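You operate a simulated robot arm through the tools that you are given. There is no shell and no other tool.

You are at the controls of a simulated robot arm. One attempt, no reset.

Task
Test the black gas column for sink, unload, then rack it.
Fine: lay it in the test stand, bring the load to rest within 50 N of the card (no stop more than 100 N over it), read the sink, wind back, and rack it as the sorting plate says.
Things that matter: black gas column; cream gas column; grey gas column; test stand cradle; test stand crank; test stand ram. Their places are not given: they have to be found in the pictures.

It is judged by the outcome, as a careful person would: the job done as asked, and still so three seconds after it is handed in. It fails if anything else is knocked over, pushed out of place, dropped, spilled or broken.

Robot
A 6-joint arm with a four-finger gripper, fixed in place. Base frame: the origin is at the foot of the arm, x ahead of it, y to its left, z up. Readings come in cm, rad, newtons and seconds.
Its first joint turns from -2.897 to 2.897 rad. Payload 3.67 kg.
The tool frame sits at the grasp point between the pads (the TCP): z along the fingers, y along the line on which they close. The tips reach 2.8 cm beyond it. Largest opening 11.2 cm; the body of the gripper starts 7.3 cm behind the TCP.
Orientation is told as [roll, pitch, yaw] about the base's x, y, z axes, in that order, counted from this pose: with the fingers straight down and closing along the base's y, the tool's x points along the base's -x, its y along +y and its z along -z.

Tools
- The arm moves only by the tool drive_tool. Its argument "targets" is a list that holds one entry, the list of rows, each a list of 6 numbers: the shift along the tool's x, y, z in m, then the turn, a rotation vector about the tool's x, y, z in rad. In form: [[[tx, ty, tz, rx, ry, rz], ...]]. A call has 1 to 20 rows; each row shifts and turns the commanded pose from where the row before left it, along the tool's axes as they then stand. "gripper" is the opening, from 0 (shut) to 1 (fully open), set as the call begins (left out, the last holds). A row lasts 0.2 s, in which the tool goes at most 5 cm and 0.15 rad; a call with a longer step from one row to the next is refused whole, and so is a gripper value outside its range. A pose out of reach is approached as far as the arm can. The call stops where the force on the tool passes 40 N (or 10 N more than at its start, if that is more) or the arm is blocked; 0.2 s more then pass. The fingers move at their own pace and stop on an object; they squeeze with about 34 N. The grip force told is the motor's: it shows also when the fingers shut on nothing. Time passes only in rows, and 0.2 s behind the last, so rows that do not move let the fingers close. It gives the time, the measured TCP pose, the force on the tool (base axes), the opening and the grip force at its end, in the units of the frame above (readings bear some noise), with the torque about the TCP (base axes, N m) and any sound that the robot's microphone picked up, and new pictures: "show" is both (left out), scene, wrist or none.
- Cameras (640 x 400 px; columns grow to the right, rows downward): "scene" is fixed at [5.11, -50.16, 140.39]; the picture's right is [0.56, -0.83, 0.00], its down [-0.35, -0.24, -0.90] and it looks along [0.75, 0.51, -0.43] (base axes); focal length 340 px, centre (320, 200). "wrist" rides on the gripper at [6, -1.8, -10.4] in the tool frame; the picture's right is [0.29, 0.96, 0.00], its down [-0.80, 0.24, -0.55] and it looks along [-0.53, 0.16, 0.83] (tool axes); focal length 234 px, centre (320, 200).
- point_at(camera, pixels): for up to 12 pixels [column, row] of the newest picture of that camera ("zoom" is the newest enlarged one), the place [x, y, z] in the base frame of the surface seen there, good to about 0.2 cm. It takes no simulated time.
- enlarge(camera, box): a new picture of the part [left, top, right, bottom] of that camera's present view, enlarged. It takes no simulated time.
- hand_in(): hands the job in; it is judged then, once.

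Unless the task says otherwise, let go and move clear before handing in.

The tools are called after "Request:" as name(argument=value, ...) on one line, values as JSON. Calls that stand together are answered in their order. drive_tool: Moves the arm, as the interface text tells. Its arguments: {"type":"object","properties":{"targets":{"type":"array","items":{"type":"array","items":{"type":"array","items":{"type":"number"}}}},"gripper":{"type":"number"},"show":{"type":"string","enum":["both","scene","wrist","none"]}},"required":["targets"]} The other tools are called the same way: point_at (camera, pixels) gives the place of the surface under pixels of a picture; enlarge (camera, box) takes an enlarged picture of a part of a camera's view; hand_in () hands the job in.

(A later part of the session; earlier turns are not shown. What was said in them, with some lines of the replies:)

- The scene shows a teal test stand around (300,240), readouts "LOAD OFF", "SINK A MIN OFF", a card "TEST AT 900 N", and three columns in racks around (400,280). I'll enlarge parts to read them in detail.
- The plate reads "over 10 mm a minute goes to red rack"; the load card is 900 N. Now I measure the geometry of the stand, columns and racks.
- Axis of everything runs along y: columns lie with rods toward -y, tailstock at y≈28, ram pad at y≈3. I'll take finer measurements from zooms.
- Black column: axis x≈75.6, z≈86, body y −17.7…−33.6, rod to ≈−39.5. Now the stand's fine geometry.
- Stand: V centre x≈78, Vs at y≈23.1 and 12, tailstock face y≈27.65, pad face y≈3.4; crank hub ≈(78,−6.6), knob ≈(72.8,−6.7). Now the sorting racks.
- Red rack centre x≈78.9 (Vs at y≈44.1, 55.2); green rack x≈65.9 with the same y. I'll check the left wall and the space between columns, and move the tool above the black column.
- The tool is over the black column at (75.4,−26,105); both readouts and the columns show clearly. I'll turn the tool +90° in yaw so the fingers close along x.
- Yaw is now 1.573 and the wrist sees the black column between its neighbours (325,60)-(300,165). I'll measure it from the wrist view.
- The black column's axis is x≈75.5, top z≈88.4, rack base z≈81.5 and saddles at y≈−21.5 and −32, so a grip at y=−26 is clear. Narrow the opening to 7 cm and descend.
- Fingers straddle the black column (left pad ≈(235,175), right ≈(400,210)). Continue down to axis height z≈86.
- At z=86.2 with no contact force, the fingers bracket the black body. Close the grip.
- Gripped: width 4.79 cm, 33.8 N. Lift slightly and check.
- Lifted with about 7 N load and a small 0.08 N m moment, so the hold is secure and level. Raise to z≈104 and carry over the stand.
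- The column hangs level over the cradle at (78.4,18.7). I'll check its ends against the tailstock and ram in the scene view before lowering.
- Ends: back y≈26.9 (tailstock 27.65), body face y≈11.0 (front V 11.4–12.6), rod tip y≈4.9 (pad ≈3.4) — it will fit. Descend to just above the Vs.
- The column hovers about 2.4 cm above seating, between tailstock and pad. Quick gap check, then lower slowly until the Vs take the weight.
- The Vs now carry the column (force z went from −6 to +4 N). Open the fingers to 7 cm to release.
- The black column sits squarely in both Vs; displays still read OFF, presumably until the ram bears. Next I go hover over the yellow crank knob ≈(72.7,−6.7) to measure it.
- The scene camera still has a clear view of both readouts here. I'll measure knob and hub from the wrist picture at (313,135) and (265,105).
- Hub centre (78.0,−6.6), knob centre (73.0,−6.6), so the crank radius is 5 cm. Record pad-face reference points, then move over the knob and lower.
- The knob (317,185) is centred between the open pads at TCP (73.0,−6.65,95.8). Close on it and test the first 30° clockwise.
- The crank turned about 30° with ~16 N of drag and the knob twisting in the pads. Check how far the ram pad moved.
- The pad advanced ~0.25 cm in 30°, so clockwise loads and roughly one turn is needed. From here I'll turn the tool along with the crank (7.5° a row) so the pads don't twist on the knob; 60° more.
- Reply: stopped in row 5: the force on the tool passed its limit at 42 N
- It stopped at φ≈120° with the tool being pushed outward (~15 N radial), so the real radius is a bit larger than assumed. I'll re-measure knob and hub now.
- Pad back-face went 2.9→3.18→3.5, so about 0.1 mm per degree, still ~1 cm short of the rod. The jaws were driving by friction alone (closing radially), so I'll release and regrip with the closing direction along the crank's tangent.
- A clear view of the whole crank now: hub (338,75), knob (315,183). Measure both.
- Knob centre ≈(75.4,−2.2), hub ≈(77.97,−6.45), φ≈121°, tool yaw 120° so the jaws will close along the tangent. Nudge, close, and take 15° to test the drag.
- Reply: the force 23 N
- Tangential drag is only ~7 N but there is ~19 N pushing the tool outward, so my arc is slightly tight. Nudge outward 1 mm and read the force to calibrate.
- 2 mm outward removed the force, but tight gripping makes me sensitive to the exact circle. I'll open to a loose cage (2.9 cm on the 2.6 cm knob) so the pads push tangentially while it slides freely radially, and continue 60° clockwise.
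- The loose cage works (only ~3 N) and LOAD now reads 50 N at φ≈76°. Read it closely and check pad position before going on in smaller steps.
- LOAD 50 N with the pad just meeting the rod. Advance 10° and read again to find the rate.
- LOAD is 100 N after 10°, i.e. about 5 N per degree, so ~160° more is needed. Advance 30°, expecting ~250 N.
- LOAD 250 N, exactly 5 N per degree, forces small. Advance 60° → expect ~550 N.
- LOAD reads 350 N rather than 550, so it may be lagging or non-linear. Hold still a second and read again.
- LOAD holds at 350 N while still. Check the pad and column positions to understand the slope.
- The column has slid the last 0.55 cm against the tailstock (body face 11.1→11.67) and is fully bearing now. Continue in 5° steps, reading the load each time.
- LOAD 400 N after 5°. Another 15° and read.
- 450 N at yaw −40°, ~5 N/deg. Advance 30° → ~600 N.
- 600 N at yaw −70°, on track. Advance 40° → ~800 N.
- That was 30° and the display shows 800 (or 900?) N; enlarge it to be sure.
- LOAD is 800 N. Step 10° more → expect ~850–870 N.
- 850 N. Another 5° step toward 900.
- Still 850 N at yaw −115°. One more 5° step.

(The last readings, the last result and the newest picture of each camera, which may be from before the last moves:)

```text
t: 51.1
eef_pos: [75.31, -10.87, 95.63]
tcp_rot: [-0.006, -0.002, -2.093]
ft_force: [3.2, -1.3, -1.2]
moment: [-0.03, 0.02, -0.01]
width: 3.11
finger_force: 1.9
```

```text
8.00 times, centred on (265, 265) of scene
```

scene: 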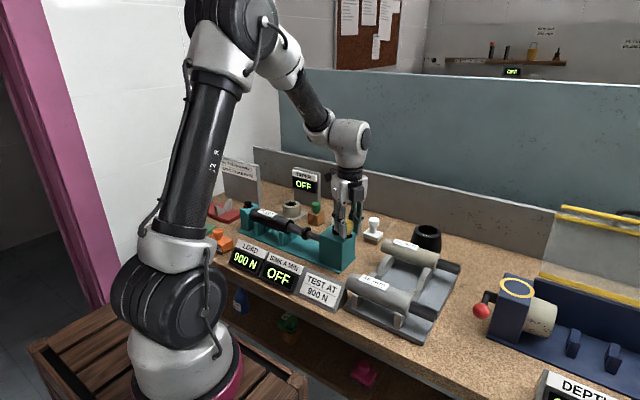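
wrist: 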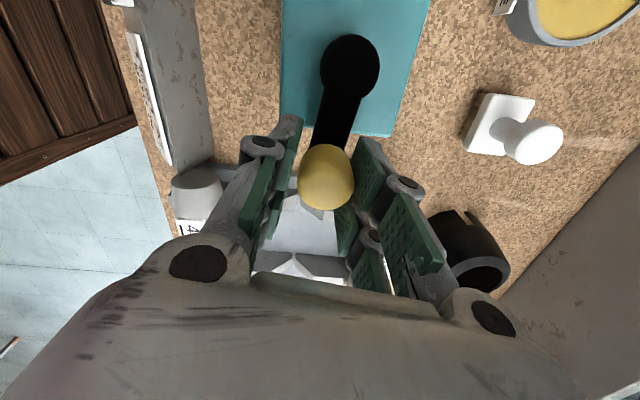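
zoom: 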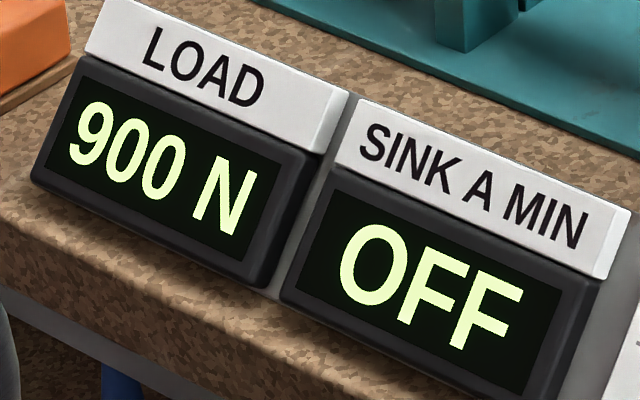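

LOAD reads 900 N. Hold still and wait for the SINK readout to come on.

Request:
drive_tool(targets=[[[0, 0, 0, 0, 0, 0], [0, 0, 0, 0, 0, 0], [0, 0, 0, 0, 0, 0], [0, 0, 0, 0, 0, 0], [0, 0, 0, 0, 0, 0], [0, 0, 0, 0, 0, 0], [0, 0, 0, 0, 0, 0], [0, 0, 0, 0, 0, 0], [0, 0, 0, 0, 0, 0], [0, 0, 0, 0, 0, 0]]], show="scene")

Request:
enlarge(camera="scene", box=[225, 240, 305, 290])

```text
t: 53.3
eef_pos: [75.39, -10.92, 95.59]
tcp_rot: [-0.003, -0.003, -2.095]
ft_force: [2.1, 0.3, 0.0]
moment: [0.01, 0.01, -0.02]
width: 2.99
finger_force: 0.7
```

scene: 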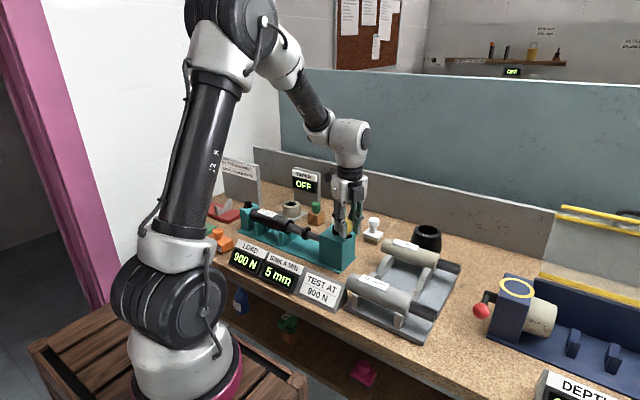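

```text
8.00 times, centred on (265, 265) of scene
```

zoom: 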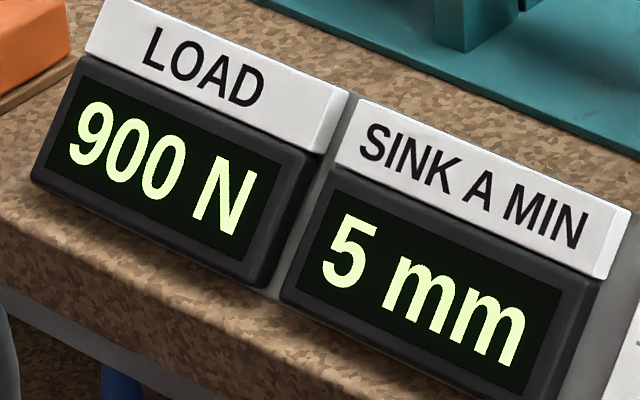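

SINK shows 5 mm. Wait a few seconds more to make sure the reading is settled.

Request:
drive_tool(targets=[[[0, 0, 0, 0, 0, 0], [0, 0, 0, 0, 0, 0], [0, 0, 0, 0, 0, 0], [0, 0, 0, 0, 0, 0], [0, 0, 0, 0, 0, 0], [0, 0, 0, 0, 0, 0], [0, 0, 0, 0, 0, 0], [0, 0, 0, 0, 0, 0], [0, 0, 0, 0, 0, 0], [0, 0, 0, 0, 0, 0], [0, 0, 0, 0, 0, 0], [0, 0, 0, 0, 0, 0], [0, 0, 0, 0, 0, 0], [0, 0, 0, 0, 0, 0], [0, 0, 0, 0, 0, 0], [0, 0, 0, 0, 0, 0], [0, 0, 0, 0, 0, 0], [0, 0, 0, 0, 0, 0], [0, 0, 0, 0, 0, 0], [0, 0, 0, 0, 0, 0]]], show="scene")

Request:
enlarge(camera="scene", box=[225, 240, 305, 290])

```text
t: 57.5
eef_pos: [75.48, -10.85, 95.72]
tcp_rot: [-0.004, -0.002, -2.095]
ft_force: [1.1, -0.1, 0.0]
moment: [-0.01, 0.01, -0.01]
width: 3.0
finger_force: 0.8
```

scene: 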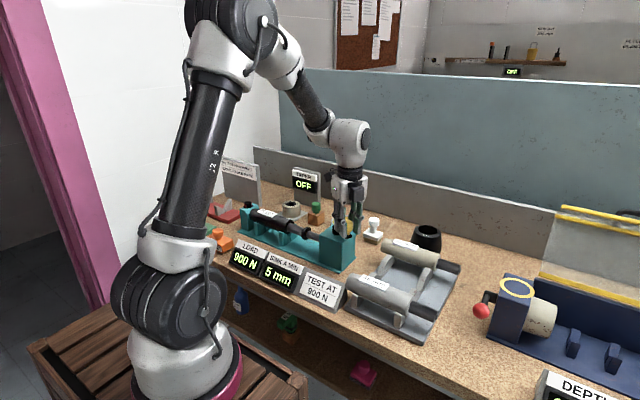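

```text
8.00 times, centred on (265, 265) of scene
```

zoom: 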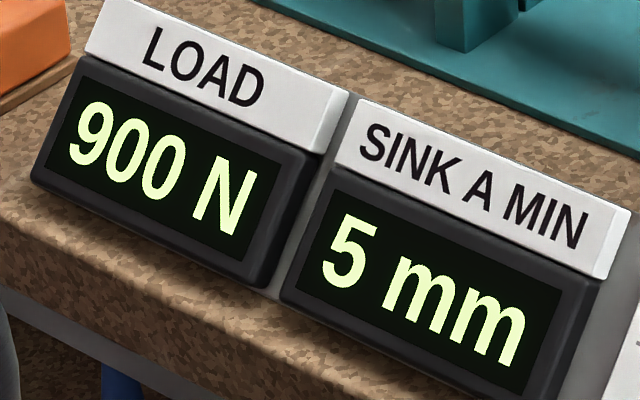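

SINK is steady at 5 mm a minute at 900 N, which is not over 10, so it goes to the green rack. Now wind back counter-clockwise, 90° first.

Request:
drive_tool(targets=[[[0.00019, 0.004358, 0, 0, 0, -0.08727], [0.00019, 0.004358, 0, 0, 0, -0.08727], [0.00019, 0.004358, 0, 0, 0, -0.08727], [0.00019, 0.004358, 0, 0, 0, -0.08727], [0.00019, 0.004358, 0, 0, 0, -0.08727], [0.00019, 0.004358, 0, 0, 0, -0.08727], [0.00019, 0.004358, 0, 0, 0, -0.08727], [0.00019, 0.004358, 0, 0, 0, -0.08727], [0.00019, 0.004358, 0, 0, 0, -0.08727], [0.00019, 0.004358, 0, 0, 0, -0.08727], [0.00019, 0.004358, 0, 0, 0, -0.08727], [0.00019, 0.004358, 0, 0, 0, -0.08727], [0, 0, 0, 0, 0, 0]]], show="both")

Request:
enlarge(camera="scene", box=[220, 190, 364, 300])

```text
t: 60.3
eef_pos: [80.41, -10.88, 95.62]
tcp_rot: [-0.004, 0.005, -1.044]
ft_force: [-1.8, -0.1, 0.2]
moment: [0.01, -0.01, 0.01]
width: 3.0
finger_force: 0.5
```

scene: 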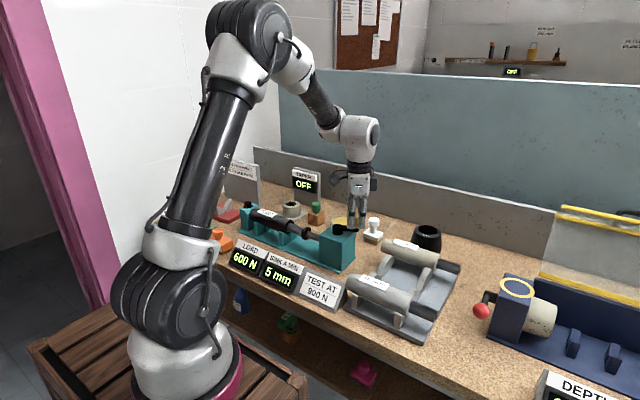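
wrist: 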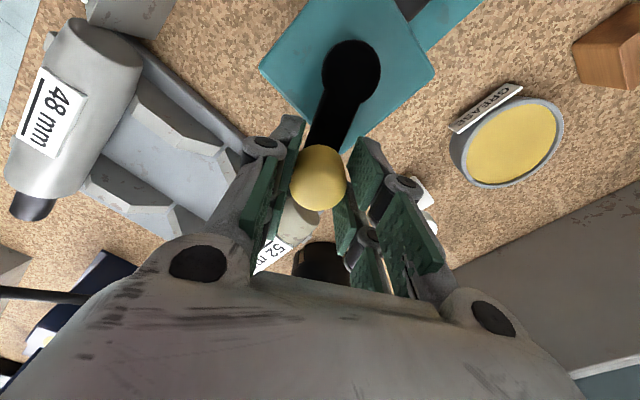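

```text
3.64 times, centred on (292, 245) of scene
```

zoom: 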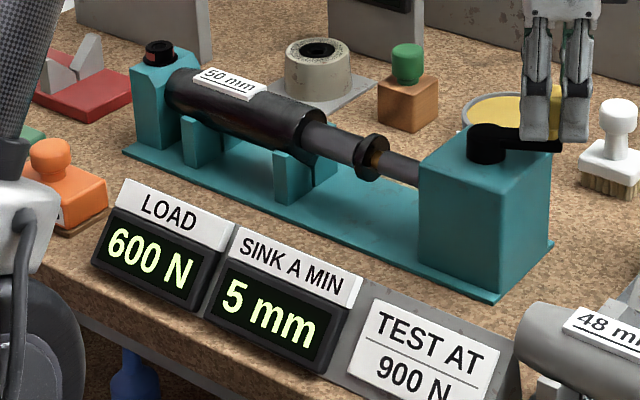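

Load fell to 600 N and the sink reading stays latched at 5 mm. Keep winding back, 90° per call.

Request:
drive_tool(targets=[[[0.00019, 0.004358, 0, 0, 0, -0.08727], [0.00019, 0.004358, 0, 0, 0, -0.08727], [0.00019, 0.004358, 0, 0, 0, -0.08727], [0.00019, 0.004358, 0, 0, 0, -0.08727], [0.00019, 0.004358, 0, 0, 0, -0.08727], [0.00019, 0.004358, 0, 0, 0, -0.08727], [0.00019, 0.004358, 0, 0, 0, -0.08727], [0.00019, 0.004358, 0, 0, 0, -0.08727], [0.00019, 0.004358, 0, 0, 0, -0.08727], [0.00019, 0.004358, 0, 0, 0, -0.08727], [0.00019, 0.004358, 0, 0, 0, -0.08727], [0.00019, 0.004358, 0, 0, 0, -0.08727], [0.00019, 0.004358, 0, 0, 0, -0.08727], [0.00019, 0.004358, 0, 0, 0, -0.08727], [0.00019, 0.004358, 0, 0, 0, -0.08727], [0.00019, 0.004358, 0, 0, 0, -0.08727], [0.00019, 0.004358, 0, 0, 0, -0.08727], [0.00019, 0.004358, 0, 0, 0, -0.08727], [0, 0, 0, 0, 0, 0]]], show="both")

Request:
enlarge(camera="scene", box=[220, 190, 364, 300])

```text
t: 64.3
eef_pos: [82.28, -3.9, 95.7]
tcp_rot: [0.003, 0.004, 0.526]
ft_force: [2.8, -1.3, -0.1]
moment: [0.0, 0.06, -0.01]
width: 3.07
finger_force: 1.4
```

scene: 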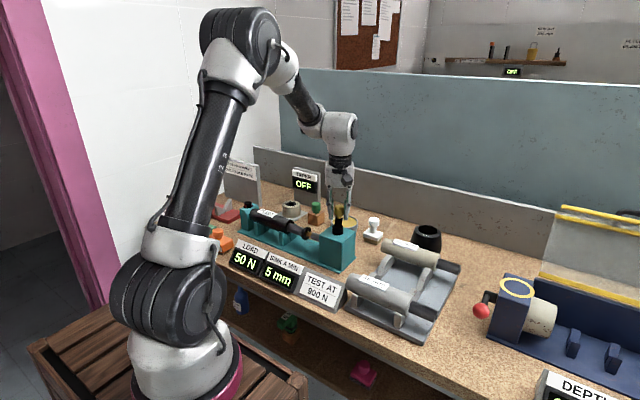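
wrist: 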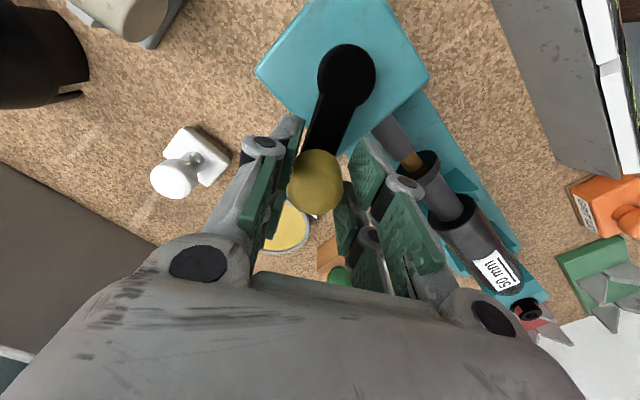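

```text
3.64 times, centred on (292, 245) of scene
```

zoom: 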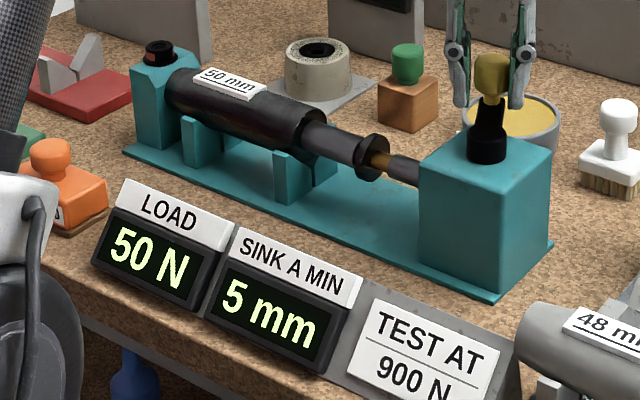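

Load is down to 50 N. Wind back another 90° to clear the ram fully.

Request:
drive_tool(targets=[[[0.00019, 0.004358, 0, 0, 0, -0.08727], [0.00019, 0.004358, 0, 0, 0, -0.08727], [0.00019, 0.004358, 0, 0, 0, -0.08727], [0.00019, 0.004358, 0, 0, 0, -0.08727], [0.00019, 0.004358, 0, 0, 0, -0.08727], [0.00019, 0.004358, 0, 0, 0, -0.08727], [0.00019, 0.004358, 0, 0, 0, -0.08727], [0.00019, 0.004358, 0, 0, 0, -0.08727], [0.00019, 0.004358, 0, 0, 0, -0.08727], [0.00019, 0.004358, 0, 0, 0, -0.08727], [0.00019, 0.004358, 0, 0, 0, -0.08727], [0.00019, 0.004358, 0, 0, 0, -0.08727], [0.00019, 0.004358, 0, 0, 0, -0.08727], [0.00019, 0.004358, 0, 0, 0, -0.08727], [0.00019, 0.004358, 0, 0, 0, -0.08727], [0.00019, 0.004358, 0, 0, 0, -0.08727], [0.00019, 0.004358, 0, 0, 0, -0.08727], [0.00019, 0.004358, 0, 0, 0, -0.08727], [0, 0, 0, 0, 0, 0]]], show="both")

Request:
enlarge(camera="scene", box=[220, 190, 364, 300])

```text
t: 68.3
eef_pos: [75.44, -2.0, 95.65]
tcp_rot: [0.003, -0.003, 2.095]
ft_force: [3.0, 0.9, 0.4]
moment: [-0.03, -0.02, -0.03]
width: 3.06
finger_force: 1.4
```

scene: 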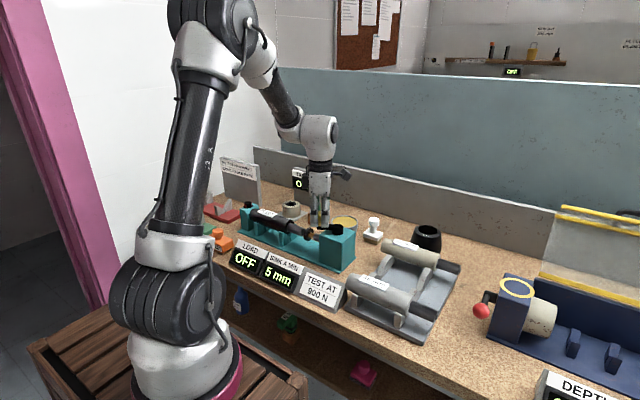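
wrist: 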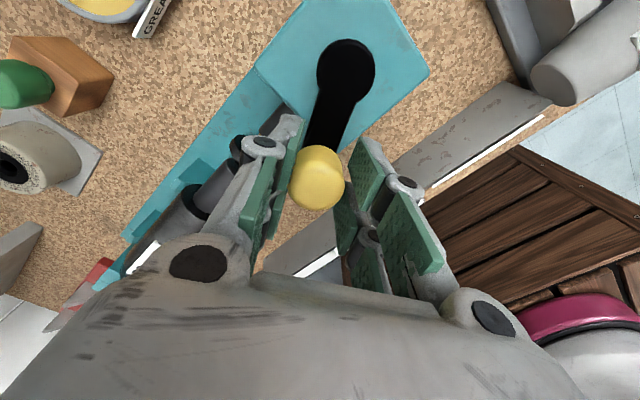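

```text
3.64 times, centred on (292, 245) of scene
```

zoom: 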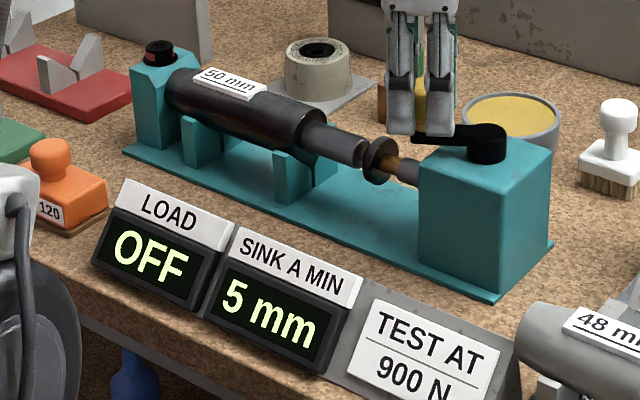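

LOAD is OFF and the pad is off the rod. Wind back another 45° toward the starting position for good clearance.

Request:
drive_tool(targets=[[[0.00019, 0.004358, 0, 0, 0, -0.08727], [0.00019, 0.004358, 0, 0, 0, -0.08727], [0.00019, 0.004358, 0, 0, 0, -0.08727], [0.00019, 0.004358, 0, 0, 0, -0.08727], [0.00019, 0.004358, 0, 0, 0, -0.08727], [0.00019, 0.004358, 0, 0, 0, -0.08727], [0.00019, 0.004358, 0, 0, 0, -0.08727], [0.00019, 0.004358, 0, 0, 0, -0.08727], [0.00019, 0.004358, 0, 0, 0, -0.08727], [0, 0, 0, 0, 0, 0]]], show="both")

Request:
enlarge(camera="scene", box=[220, 190, 364, 300])

```text
t: 70.5
eef_pos: [73.13, -5.07, 95.65]
tcp_rot: [-0.001, -0.005, 2.882]
ft_force: [0.6, 1.7, 0.7]
moment: [0.01, 0.0, 0.02]
width: 3.07
finger_force: 1.4
```

scene: 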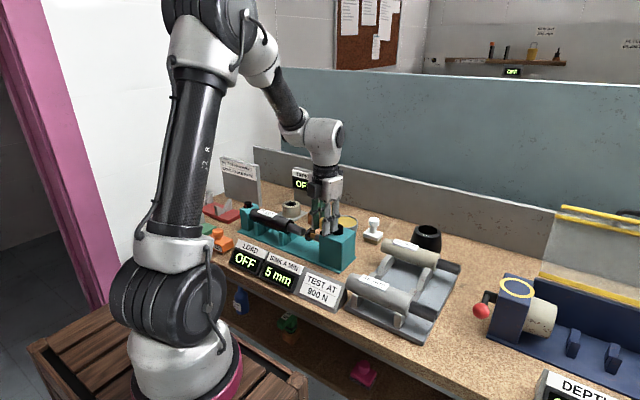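
wrist: 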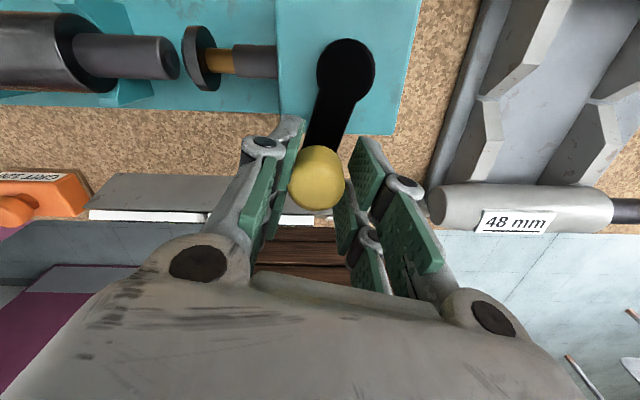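

```text
3.64 times, centred on (292, 245) of scene
```

zoom: 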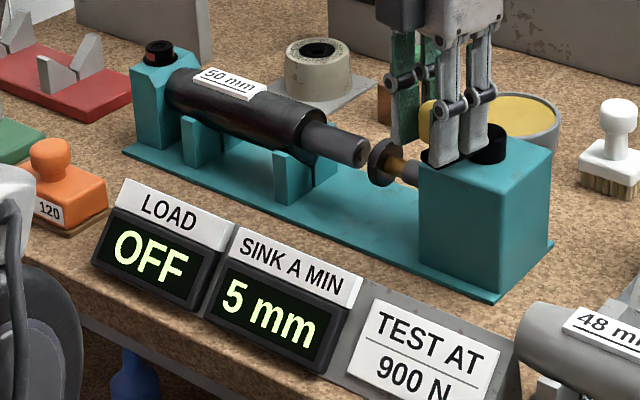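

LOAD is OFF and there's a visible gap between rod (170,58) and pad (205,55). Open, rise, and turn back to yaw +90°.

Request:
drive_tool(targets=[[[0, 0, 0, 0, 0, 0], [0, 0, 0, 0, 0, 0], [0, 0, -0.01, 0, 0, 0], [0, 0, -0.02, 0, 0, 0], [0, 0, -0.03, 0, 0, 0], [0, 0, -0.03, 0, 0, 0], [0, 0, -0.01, 0, 0, 0], [0, 0, 0, 0, 0, 0]]], gripper=0.5, show="none")

Request:
drive_tool(targets=[[[0, 0, 0, 0, 0, 0.1311], [0, 0, 0, 0, 0, 0.1311], [0, 0, 0, 0, 0, 0.1311], [0, 0, 0, 0, 0, 0.1311], [0, 0, 0, 0, 0, 0.1311], [0, 0, 0, 0, 0, 0.1311], [0, 0, 0, 0, 0, 0.1311], [0, 0, 0, 0, 0, 0.1311], [0, 0, 0, 0, 0, 0.1311], [0, 0, 0, 0, 0, 0.1311], [0, 0, 0, 0, 0, 0]]], show="both")

```text
t: 72.3
eef_pos: [73.17, -5.15, 105.72]
tcp_rot: [0.0, -0.003, 2.88]
ft_force: [0.0, -0.8, 0.6]
moment: [-0.04, 0.03, -0.02]
width: 5.59
finger_force: 0.0
```

```text
t: 74.7
eef_pos: [73.06, -5.22, 105.83]
tcp_rot: [0.004, -0.002, 1.567]
ft_force: [-0.6, -0.6, 0.6]
moment: [0.04, -0.02, 0.02]
width: 5.62
finger_force: 0.0
```

scene: 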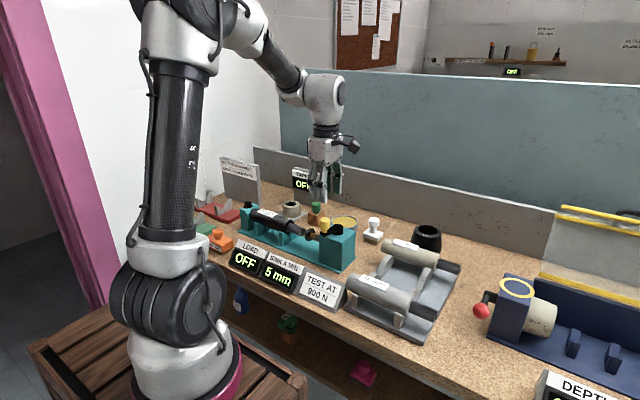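
wrist: 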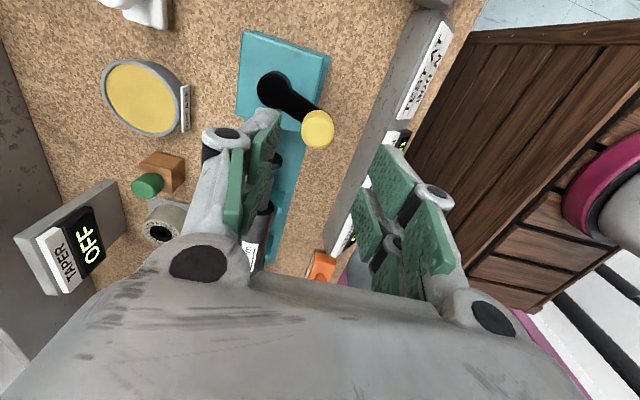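

Back at yaw 1.567 above the stand. Move over the column at (78.05,18.5) with the jaws at 7 cm.

Request:
drive_tool(targets=[[[-0.0235, -0.005, 0, 0, 0, 0], [-0.0265, -0.0055, 0, 0, 0, 0], [-0.0265, -0.0055, 0, 0, 0, 0], [-0.0265, -0.0055, 0, 0, 0, 0], [-0.0265, -0.0055, 0, 0, 0, 0], [-0.0265, -0.0055, 0, 0, 0, 0], [-0.0265, -0.0055, 0, 0, 0, 0], [-0.0265, -0.0055, 0, 0, 0, 0], [-0.0265, -0.0055, 0, 0, 0, 0], [0, 0, 0, 0, 0, 0]]], gripper=0.625, show="both")

Request:
enlarge(camera="scene", box=[235, 195, 347, 265])

Request:
point_at(camera="zoom", pixels=[[85, 80], [84, 100], [95, 65], [310, 160], [320, 135], [390, 190], [395, 175], [385, 205], [425, 200], [430, 185]])

```text
t: 76.9
eef_pos: [78.13, 18.14, 105.64]
tcp_rot: [0.004, 0.0, 1.57]
ft_force: [-0.4, 0.4, 0.2]
moment: [0.03, 0.01, 0.02]
width: 6.98
finger_force: 0.0
```

scene: 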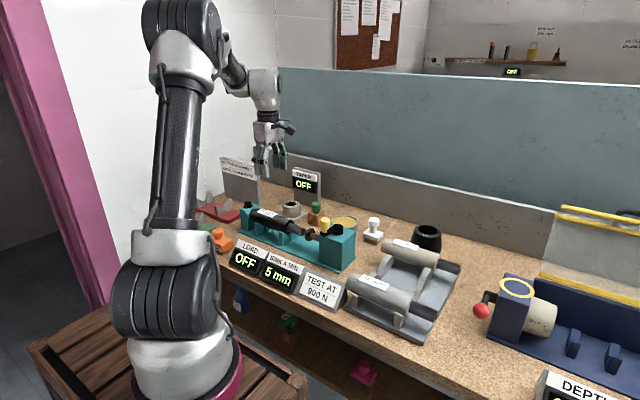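
wrist: 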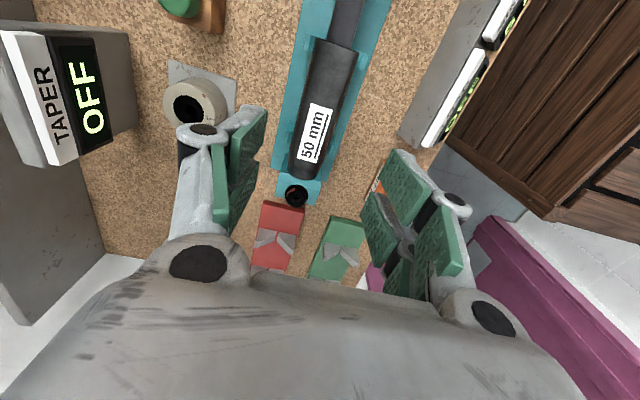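

```text
5.71 times, centred on (291, 230) of scene
```

zoom: 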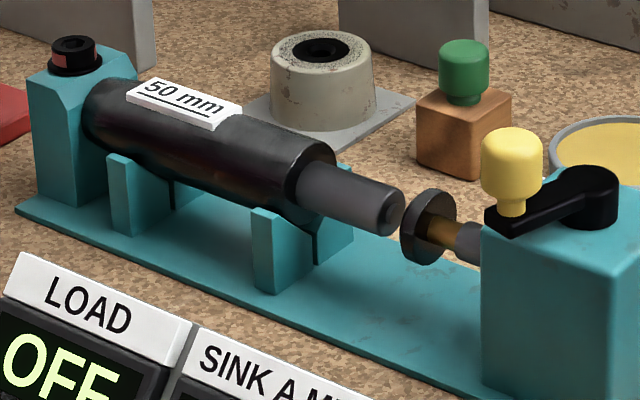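

```text
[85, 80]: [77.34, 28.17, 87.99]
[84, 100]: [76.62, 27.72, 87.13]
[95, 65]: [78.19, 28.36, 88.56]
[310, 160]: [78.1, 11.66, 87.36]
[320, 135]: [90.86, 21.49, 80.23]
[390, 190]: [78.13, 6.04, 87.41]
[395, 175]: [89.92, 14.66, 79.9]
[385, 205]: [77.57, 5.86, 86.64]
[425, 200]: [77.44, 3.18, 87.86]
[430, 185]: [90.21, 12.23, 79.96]
```

The ram is well clear (rod end y≈5.9, pad ≈3.2) and the column's body spans y 11.7–27.6. Descend to grip at y≈18.2.

Request:
drive_tool(targets=[[[0, 0, 0.025, 0, 0, 0], [0, 0, 0.03, 0, 0, 0], [0, 0, 0.03, 0, 0, 0], [0, 0, 0.03, 0, 0, 0], [0, 0, 0.02, 0, 0, 0], [0, 0, 0.015, 0, 0, 0], [0, 0, 0.015, 0, 0, 0], [0, 0, 0.01, 0, 0, 0], [0, 0, 0.01, 0, 0, 0], [0, 0, 0.009, 0, 0, 0], [0, 0, 0, 0, 0, 0]]], show="both")

```text
t: 79.3
eef_pos: [78.0, 18.39, 86.09]
tcp_rot: [0.004, -0.001, 1.57]
ft_force: [0.5, -0.3, 1.3]
moment: [0.0, 0.04, -0.02]
width: 7.01
finger_force: 0.0
```

scene: 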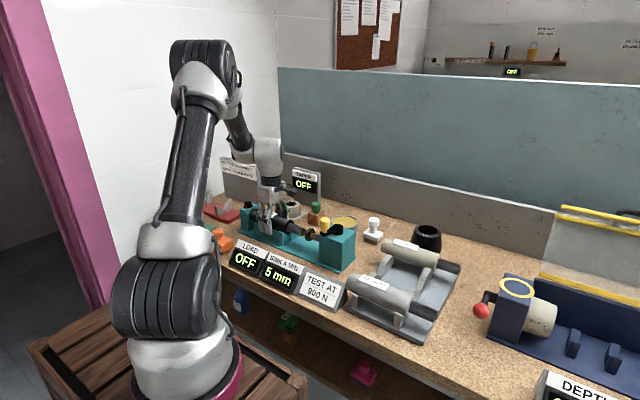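
wrist: 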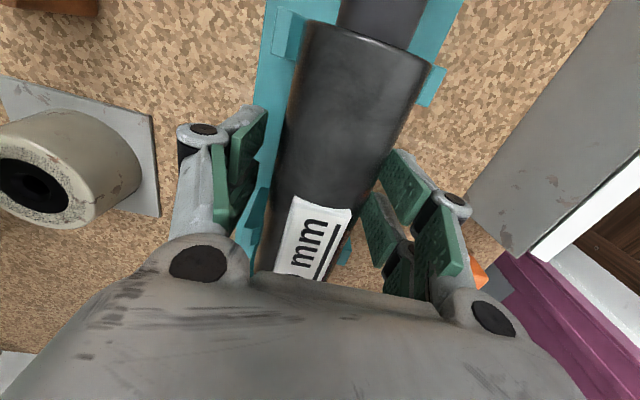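

The fingers straddle the black body at z=86.1 with no contact. Close and lift.

Request:
drive_tool(targets=[[[0, 0, 0, 0, 0, 0], [0, 0, 0, 0, 0, 0], [0, 0, 0, 0, 0, 0], [0, 0, 0, 0, 0, 0]]], gripper=0.0, show="none")

Request:
drive_tool(targets=[[[0, 0, -0.003, 0, 0, 0], [0, 0, -0.006, 0, 0, 0], [0, 0, -0.01, 0, 0, 0], [0, 0, -0.01, 0, 0, 0], [0, 0, 0, 0, 0, 0]]], show="both")

```text
t: 80.3
eef_pos: [78.0, 18.3, 85.98]
tcp_rot: [0.001, -0.002, 1.571]
ft_force: [5.5, -1.7, -0.9]
moment: [-0.02, -0.08, 0.31]
width: 4.78
finger_force: 33.7
```

```text
t: 81.5
eef_pos: [77.79, 18.31, 89.05]
tcp_rot: [0.005, 0.0, 1.569]
ft_force: [-1.0, -1.2, -6.7]
moment: [-0.05, -0.02, 0.1]
width: 4.8
finger_force: 34.0
```

scene: 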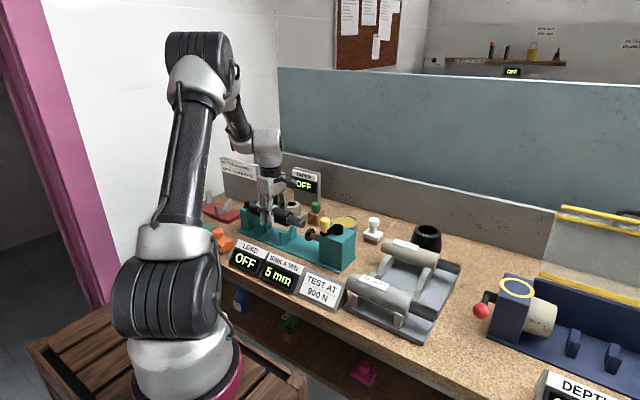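
wrist: 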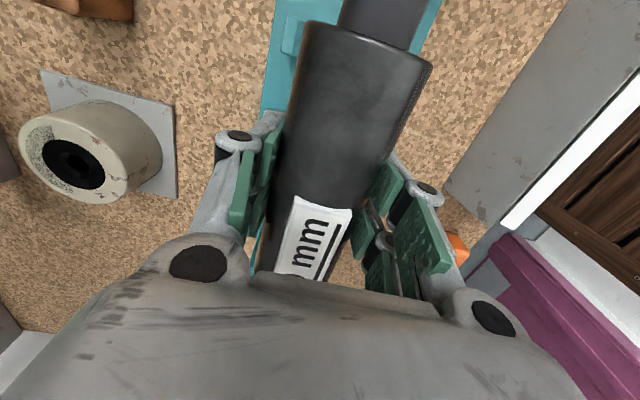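

Lifted cleanly (6.7 N). Raise to ~104 and carry to above the green rack at (65.9,48.2).

Request:
drive_tool(targets=[[[0, 0, -0.02, 0, 0, 0], [0, 0, -0.03, 0, 0, 0], [0, 0, -0.03, 0, 0, 0], [0, 0, -0.03, 0, 0, 0], [0, 0, -0.025, 0, 0, 0], [0, 0, -0.015, 0, 0, 0], [0, 0, 0, 0, 0, 0]]], show="none")

Request:
drive_tool(targets=[[[-0.015, 0.006, 0, 0, 0, 0], [-0.022, 0.009, 0, 0, 0, 0], [-0.025, 0.01, 0, 0, 0, 0], [-0.025, 0.01, 0, 0, 0, 0], [-0.025, 0.01, 0, 0, 0, 0], [-0.025, 0.01, 0, 0, 0, 0], [-0.025, 0.01, 0, 0, 0, 0], [-0.025, 0.01, 0, 0, 0, 0], [-0.025, 0.01, 0, 0, 0, 0], [-0.025, 0.01, 0, 0, 0, 0], [-0.025, 0.01, 0, 0, 0, 0], [-0.022, 0.009, 0, 0, 0, 0], [-0.015, 0.006, 0, 0, 0, 0], [0, 0, 0, 0, 0, 0]]], show="both")

```text
t: 83.1
eef_pos: [77.97, 18.36, 104.12]
tcp_rot: [0.005, 0.0, 1.57]
ft_force: [0.1, 1.1, -6.7]
moment: [-0.02, 0.0, 0.06]
width: 4.81
finger_force: 34.0
```

```text
t: 86.1
eef_pos: [66.14, 48.41, 104.32]
tcp_rot: [0.004, -0.002, 1.569]
ft_force: [-0.1, -0.6, -6.5]
moment: [0.0, 0.03, 0.02]
width: 4.79
finger_force: 34.2
```

scene: 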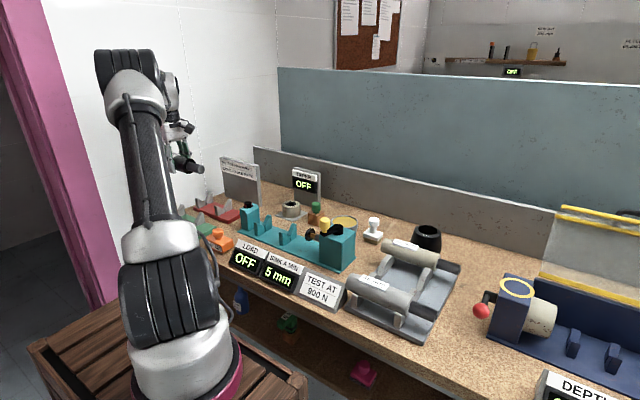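
wrist: 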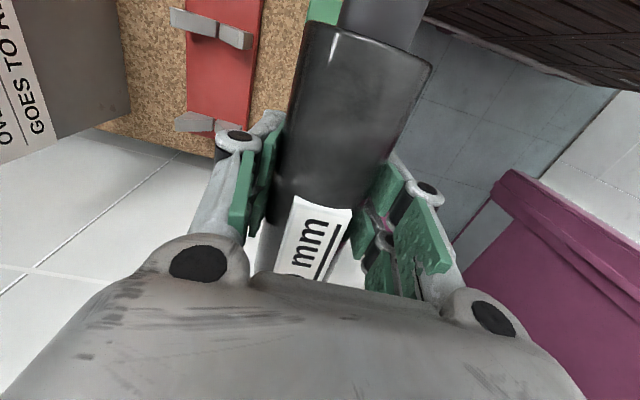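

The column is above the green rack at (66.1,48.4); body will span y≈41.8–57.7 over Vs at 44.1 and 55.2. Check the scene closely, then descend.

Request:
drive_tool(targets=[[[0, 0.001, 0.02, 0, 0, 0], [0, 0, 0.025, 0, 0, 0], [0, 0, 0.025, 0, 0, 0], [0, 0, 0.025, 0, 0, 0], [0, 0, 0.025, 0, 0, 0], [0, 0, 0.02, 0, 0, 0], [0, 0, 0.01, 0, 0, 0], [0, 0, 0, 0, 0, 0]]], show="both")

Request:
enlarge(camera="scene", box=[150, 170, 270, 250])

```text
t: 87.9
eef_pos: [66.1, 48.21, 89.16]
tcp_rot: [0.005, -0.002, 1.569]
ft_force: [0.2, -0.6, -7.0]
moment: [0.0, 0.01, 0.03]
width: 4.75
finger_force: 33.9
```

scene: 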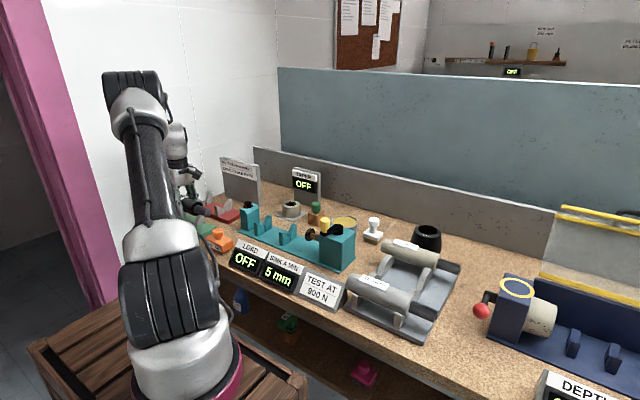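
wrist: 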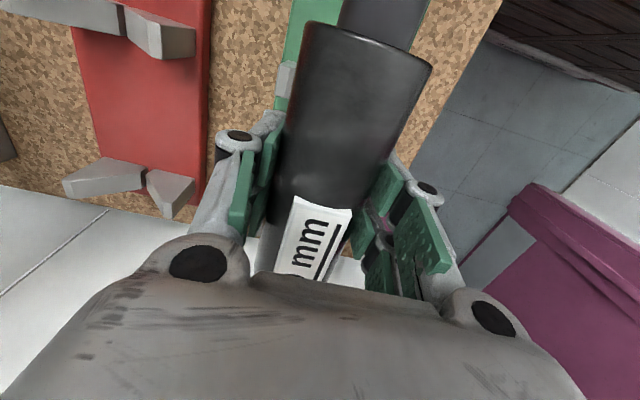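

```text
5.00 times, centred on (210, 210) of scene
```

zoom: 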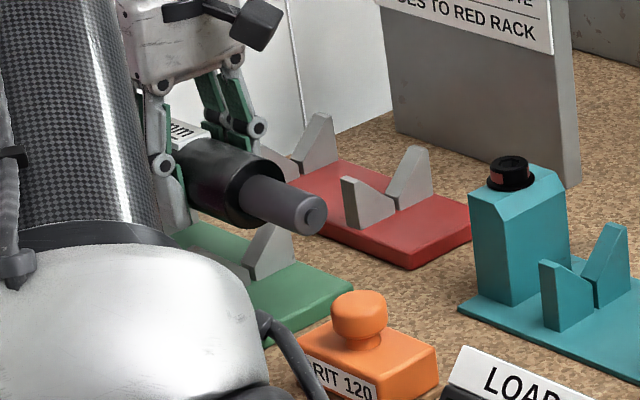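

Positioned just above the green rack's Vs, clear of the red rack and grit block. Lower slowly until the weight is taken.

Request:
drive_tool(targets=[[[0, 0, 0.008, 0, 0, 0], [0, 0, 0.008, 0, 0, 0], [0, 0, 0.006, 0, 0, 0], [0, 0, 0.004, 0, 0, 0], [0, 0, 0.002, 0, 0, 0], [0, 0, 0, 0, 0, 0]]], show="wrist")

```text
t: 89.3
eef_pos: [65.98, 48.23, 86.45]
tcp_rot: [0.005, -0.002, 1.569]
ft_force: [0.0, -0.4, -7.2]
moment: [-0.01, -0.01, -0.02]
width: 4.79
finger_force: 34.2
```

wrist: 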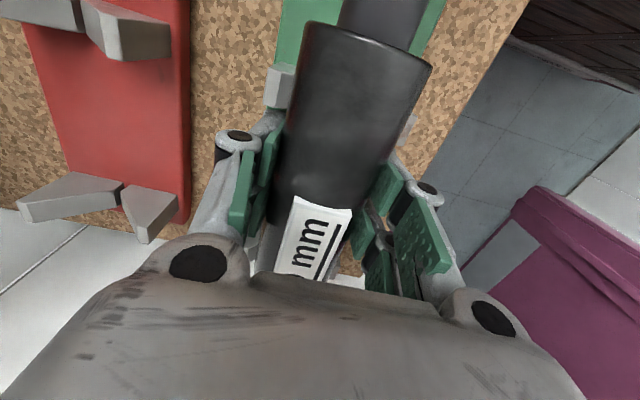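

Still hanging free (−7.2 N) at z=86.45. Continue in 1–2 mm steps.

Request:
drive_tool(targets=[[[0, 0, 0.002, 0, 0, 0], [0, 0, 0.002, 0, 0, 0], [0, 0, 0, 0, 0, 0]]], show="none")

```text
t: 90.1
eef_pos: [65.94, 48.34, 86.08]
tcp_rot: [0.004, -0.003, 1.568]
ft_force: [0.0, -1.5, 4.6]
moment: [-0.27, 0.13, 0.37]
width: 4.8
finger_force: 34.3
```

The Vs have taken the weight (force z +4.6 N). Release and rise straight up.

Request:
drive_tool(targets=[[[0, 0, 0, 0, 0, 0], [0, 0, 0, 0, 0, 0], [0, 0, 0, 0, 0, 0], [0, 0, 0, 0, 0, 0]]], gripper=0.625, show="wrist")

Request:
drive_tool(targets=[[[0, 0, -0.005, 0, 0, 0], [0, 0, -0.01, 0, 0, 0], [0, 0, -0.02, 0, 0, 0], [0, 0, -0.03, 0, 0, 0], [0, 0, -0.03, 0, 0, 0], [0, 0, -0.03, 0, 0, 0], [0, 0, -0.03, 0, 0, 0], [0, 0, -0.03, 0, 0, 0], [0, 0, 0, 0, 0, 0]]], show="both")

```text
t: 91.1
eef_pos: [65.92, 48.28, 86.09]
tcp_rot: [0.006, -0.002, 1.57]
ft_force: [0.1, 0.4, -0.3]
moment: [-0.01, 0.03, 0.02]
width: 7.01
finger_force: 0.0
```

wrist: 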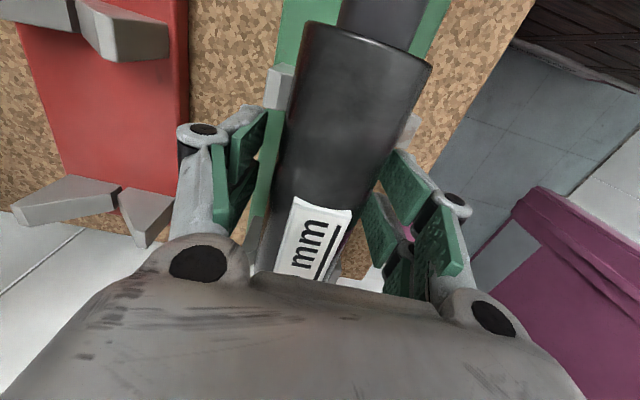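

```text
t: 93.1
eef_pos: [66.17, 48.18, 104.66]
tcp_rot: [0.004, -0.003, 1.57]
ft_force: [-0.5, 0.3, 0.2]
moment: [-0.03, -0.01, 0.02]
width: 6.99
finger_force: 0.1
```

scene: 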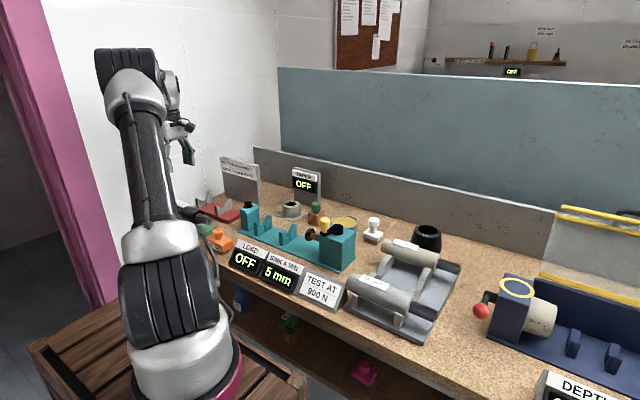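
wrist: 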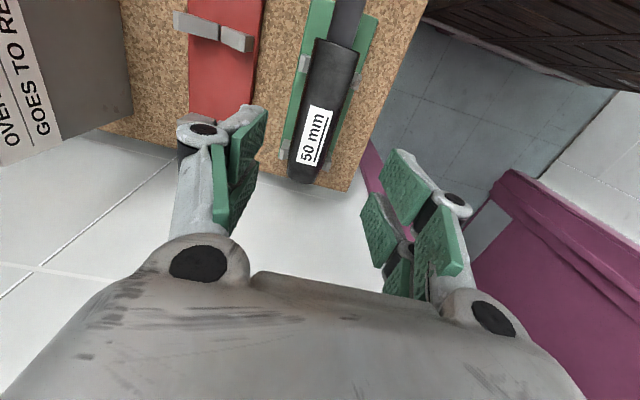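

The black column lies in the green rack's Vs. Verify its seating by measuring along it and get a clear look with the arm moved back.

Request:
enlarge(camera="wrist", box=[240, 0, 420, 200])

Request:
point_at(camera="wrist", pixels=[[303, 181], [320, 130], [335, 60], [337, 42], [350, 15], [285, 150], [288, 142], [303, 65], [338, 150], [360, 75]])

Request:
enlarge(camera="scene", box=[150, 170, 270, 250])

```text
2.00 times, centred on (330, 100) of wrist
```

zoom: 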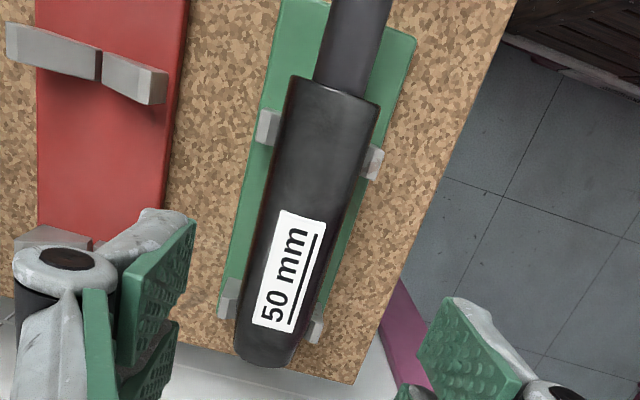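

```text
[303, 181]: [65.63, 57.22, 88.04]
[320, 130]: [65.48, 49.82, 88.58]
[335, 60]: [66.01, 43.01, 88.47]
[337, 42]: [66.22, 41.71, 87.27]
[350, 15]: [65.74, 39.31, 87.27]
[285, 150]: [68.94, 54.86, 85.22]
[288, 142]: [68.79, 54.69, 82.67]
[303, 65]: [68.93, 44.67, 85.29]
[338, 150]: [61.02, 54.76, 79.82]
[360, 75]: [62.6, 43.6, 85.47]
```

```text
5.00 times, centred on (210, 210) of scene
```

zoom: 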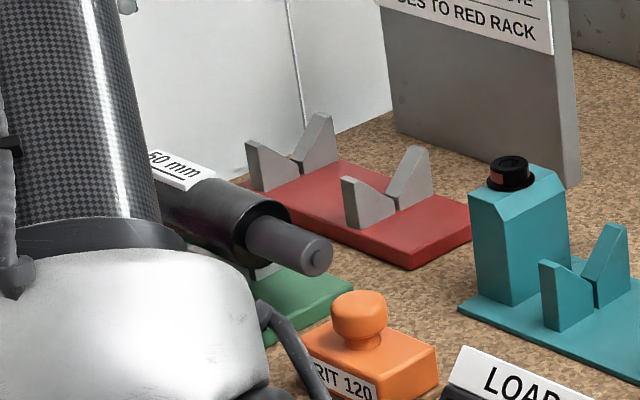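

The column lies level in both green Vs (top z≈88.5 at y=43 and 49.8, body y 41.8–57.5), everything else in place. Move the arm up and back clear, then check once more.

Request:
drive_tool(targets=[[[0, 0, -0.03, 0, 0, 0], [0, 0, -0.03, 0, 0, 0], [0, 0, -0.03, 0, 0, 0], [0.03, 0, -0.02, 0, 0, 0], [0.04, 0, 0, 0, 0, 0], [0.04, 0, 0, 0, 0, 0], [0.04, 0, 0, 0, 0, 0], [0.04, 0, 0, 0, 0, 0], [0.04, 0, 0, 0, 0, 0], [0.03, 0, 0, 0, 0, 0], [0, 0, 0, 0, 0, 0], [0, 0, 0, 0, 0, 0], [0, 0, 0, 0, 0, 0]]], show="both")

Request:
enlarge(camera="scene", box=[160, 170, 360, 295])

```text
t: 95.9
eef_pos: [65.87, 22.37, 115.41]
tcp_rot: [0.005, -0.001, 1.568]
ft_force: [0.6, 0.1, 0.5]
moment: [-0.01, -0.03, 0.02]
width: 7.0
finger_force: 0.0
```

scene: 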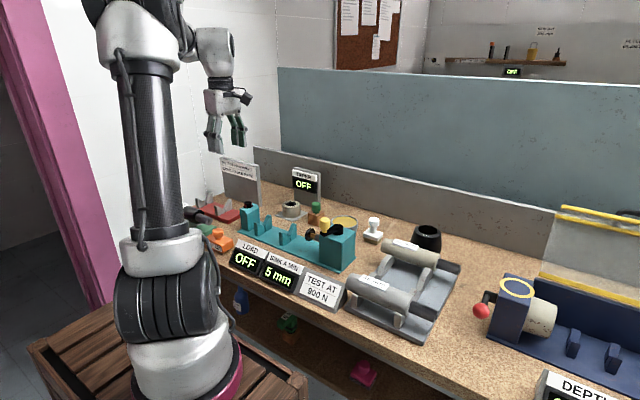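
wrist: 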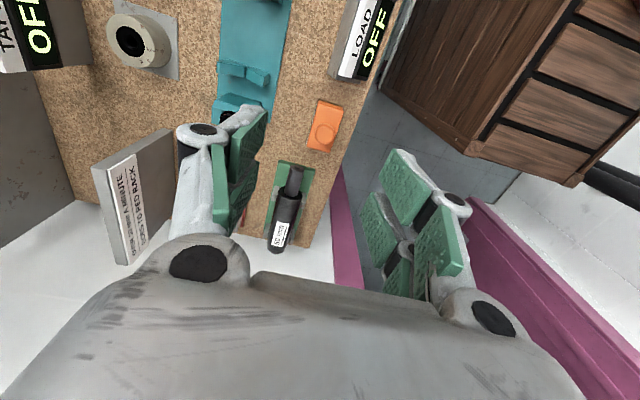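

```text
3.20 times, centred on (260, 232) of scene
```

zoom: 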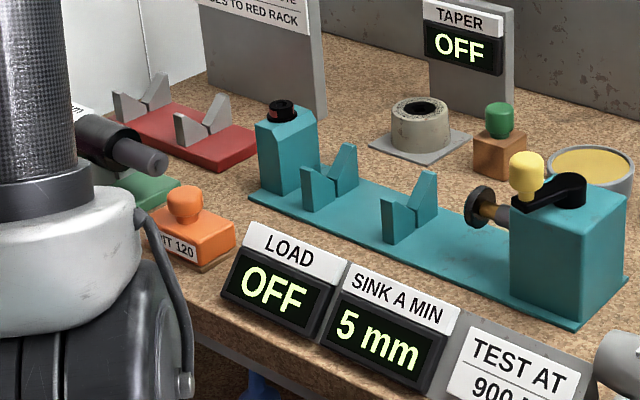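

The column rests in the green rack (wrist view (285,215)), the stand is empty and wound back with LOAD OFF, and SINK showed 5 mm a minute, which is not over 10. The gripper is open and clear, so I hand in.

Request:
hand_in()

```text
The job is handed in.
```

The black gas column sank 5 mm a minute at 900 N. That is not over the plate's 10 mm limit, so I put it in the green rack. The plate only says what goes to red; I took green as the place for the rest.

- **Load:** it came to rest at 900 N on the readout, which steps in 50 N, and no stop read above that. The sink reading stayed at 5 mm for about four seconds.
- **Unload:** I wound the crank back until the load readout went to OFF and the ram was clear of the rod. It stopped about 15° short of where the crank started.
- **Rack:** the column lies level in both Vs of the green rack. The other columns and loose items look where they were in the last pictures.

One crank stroke, with no load on yet, stopped at the 42 N force limit. I changed the grip and carried on.
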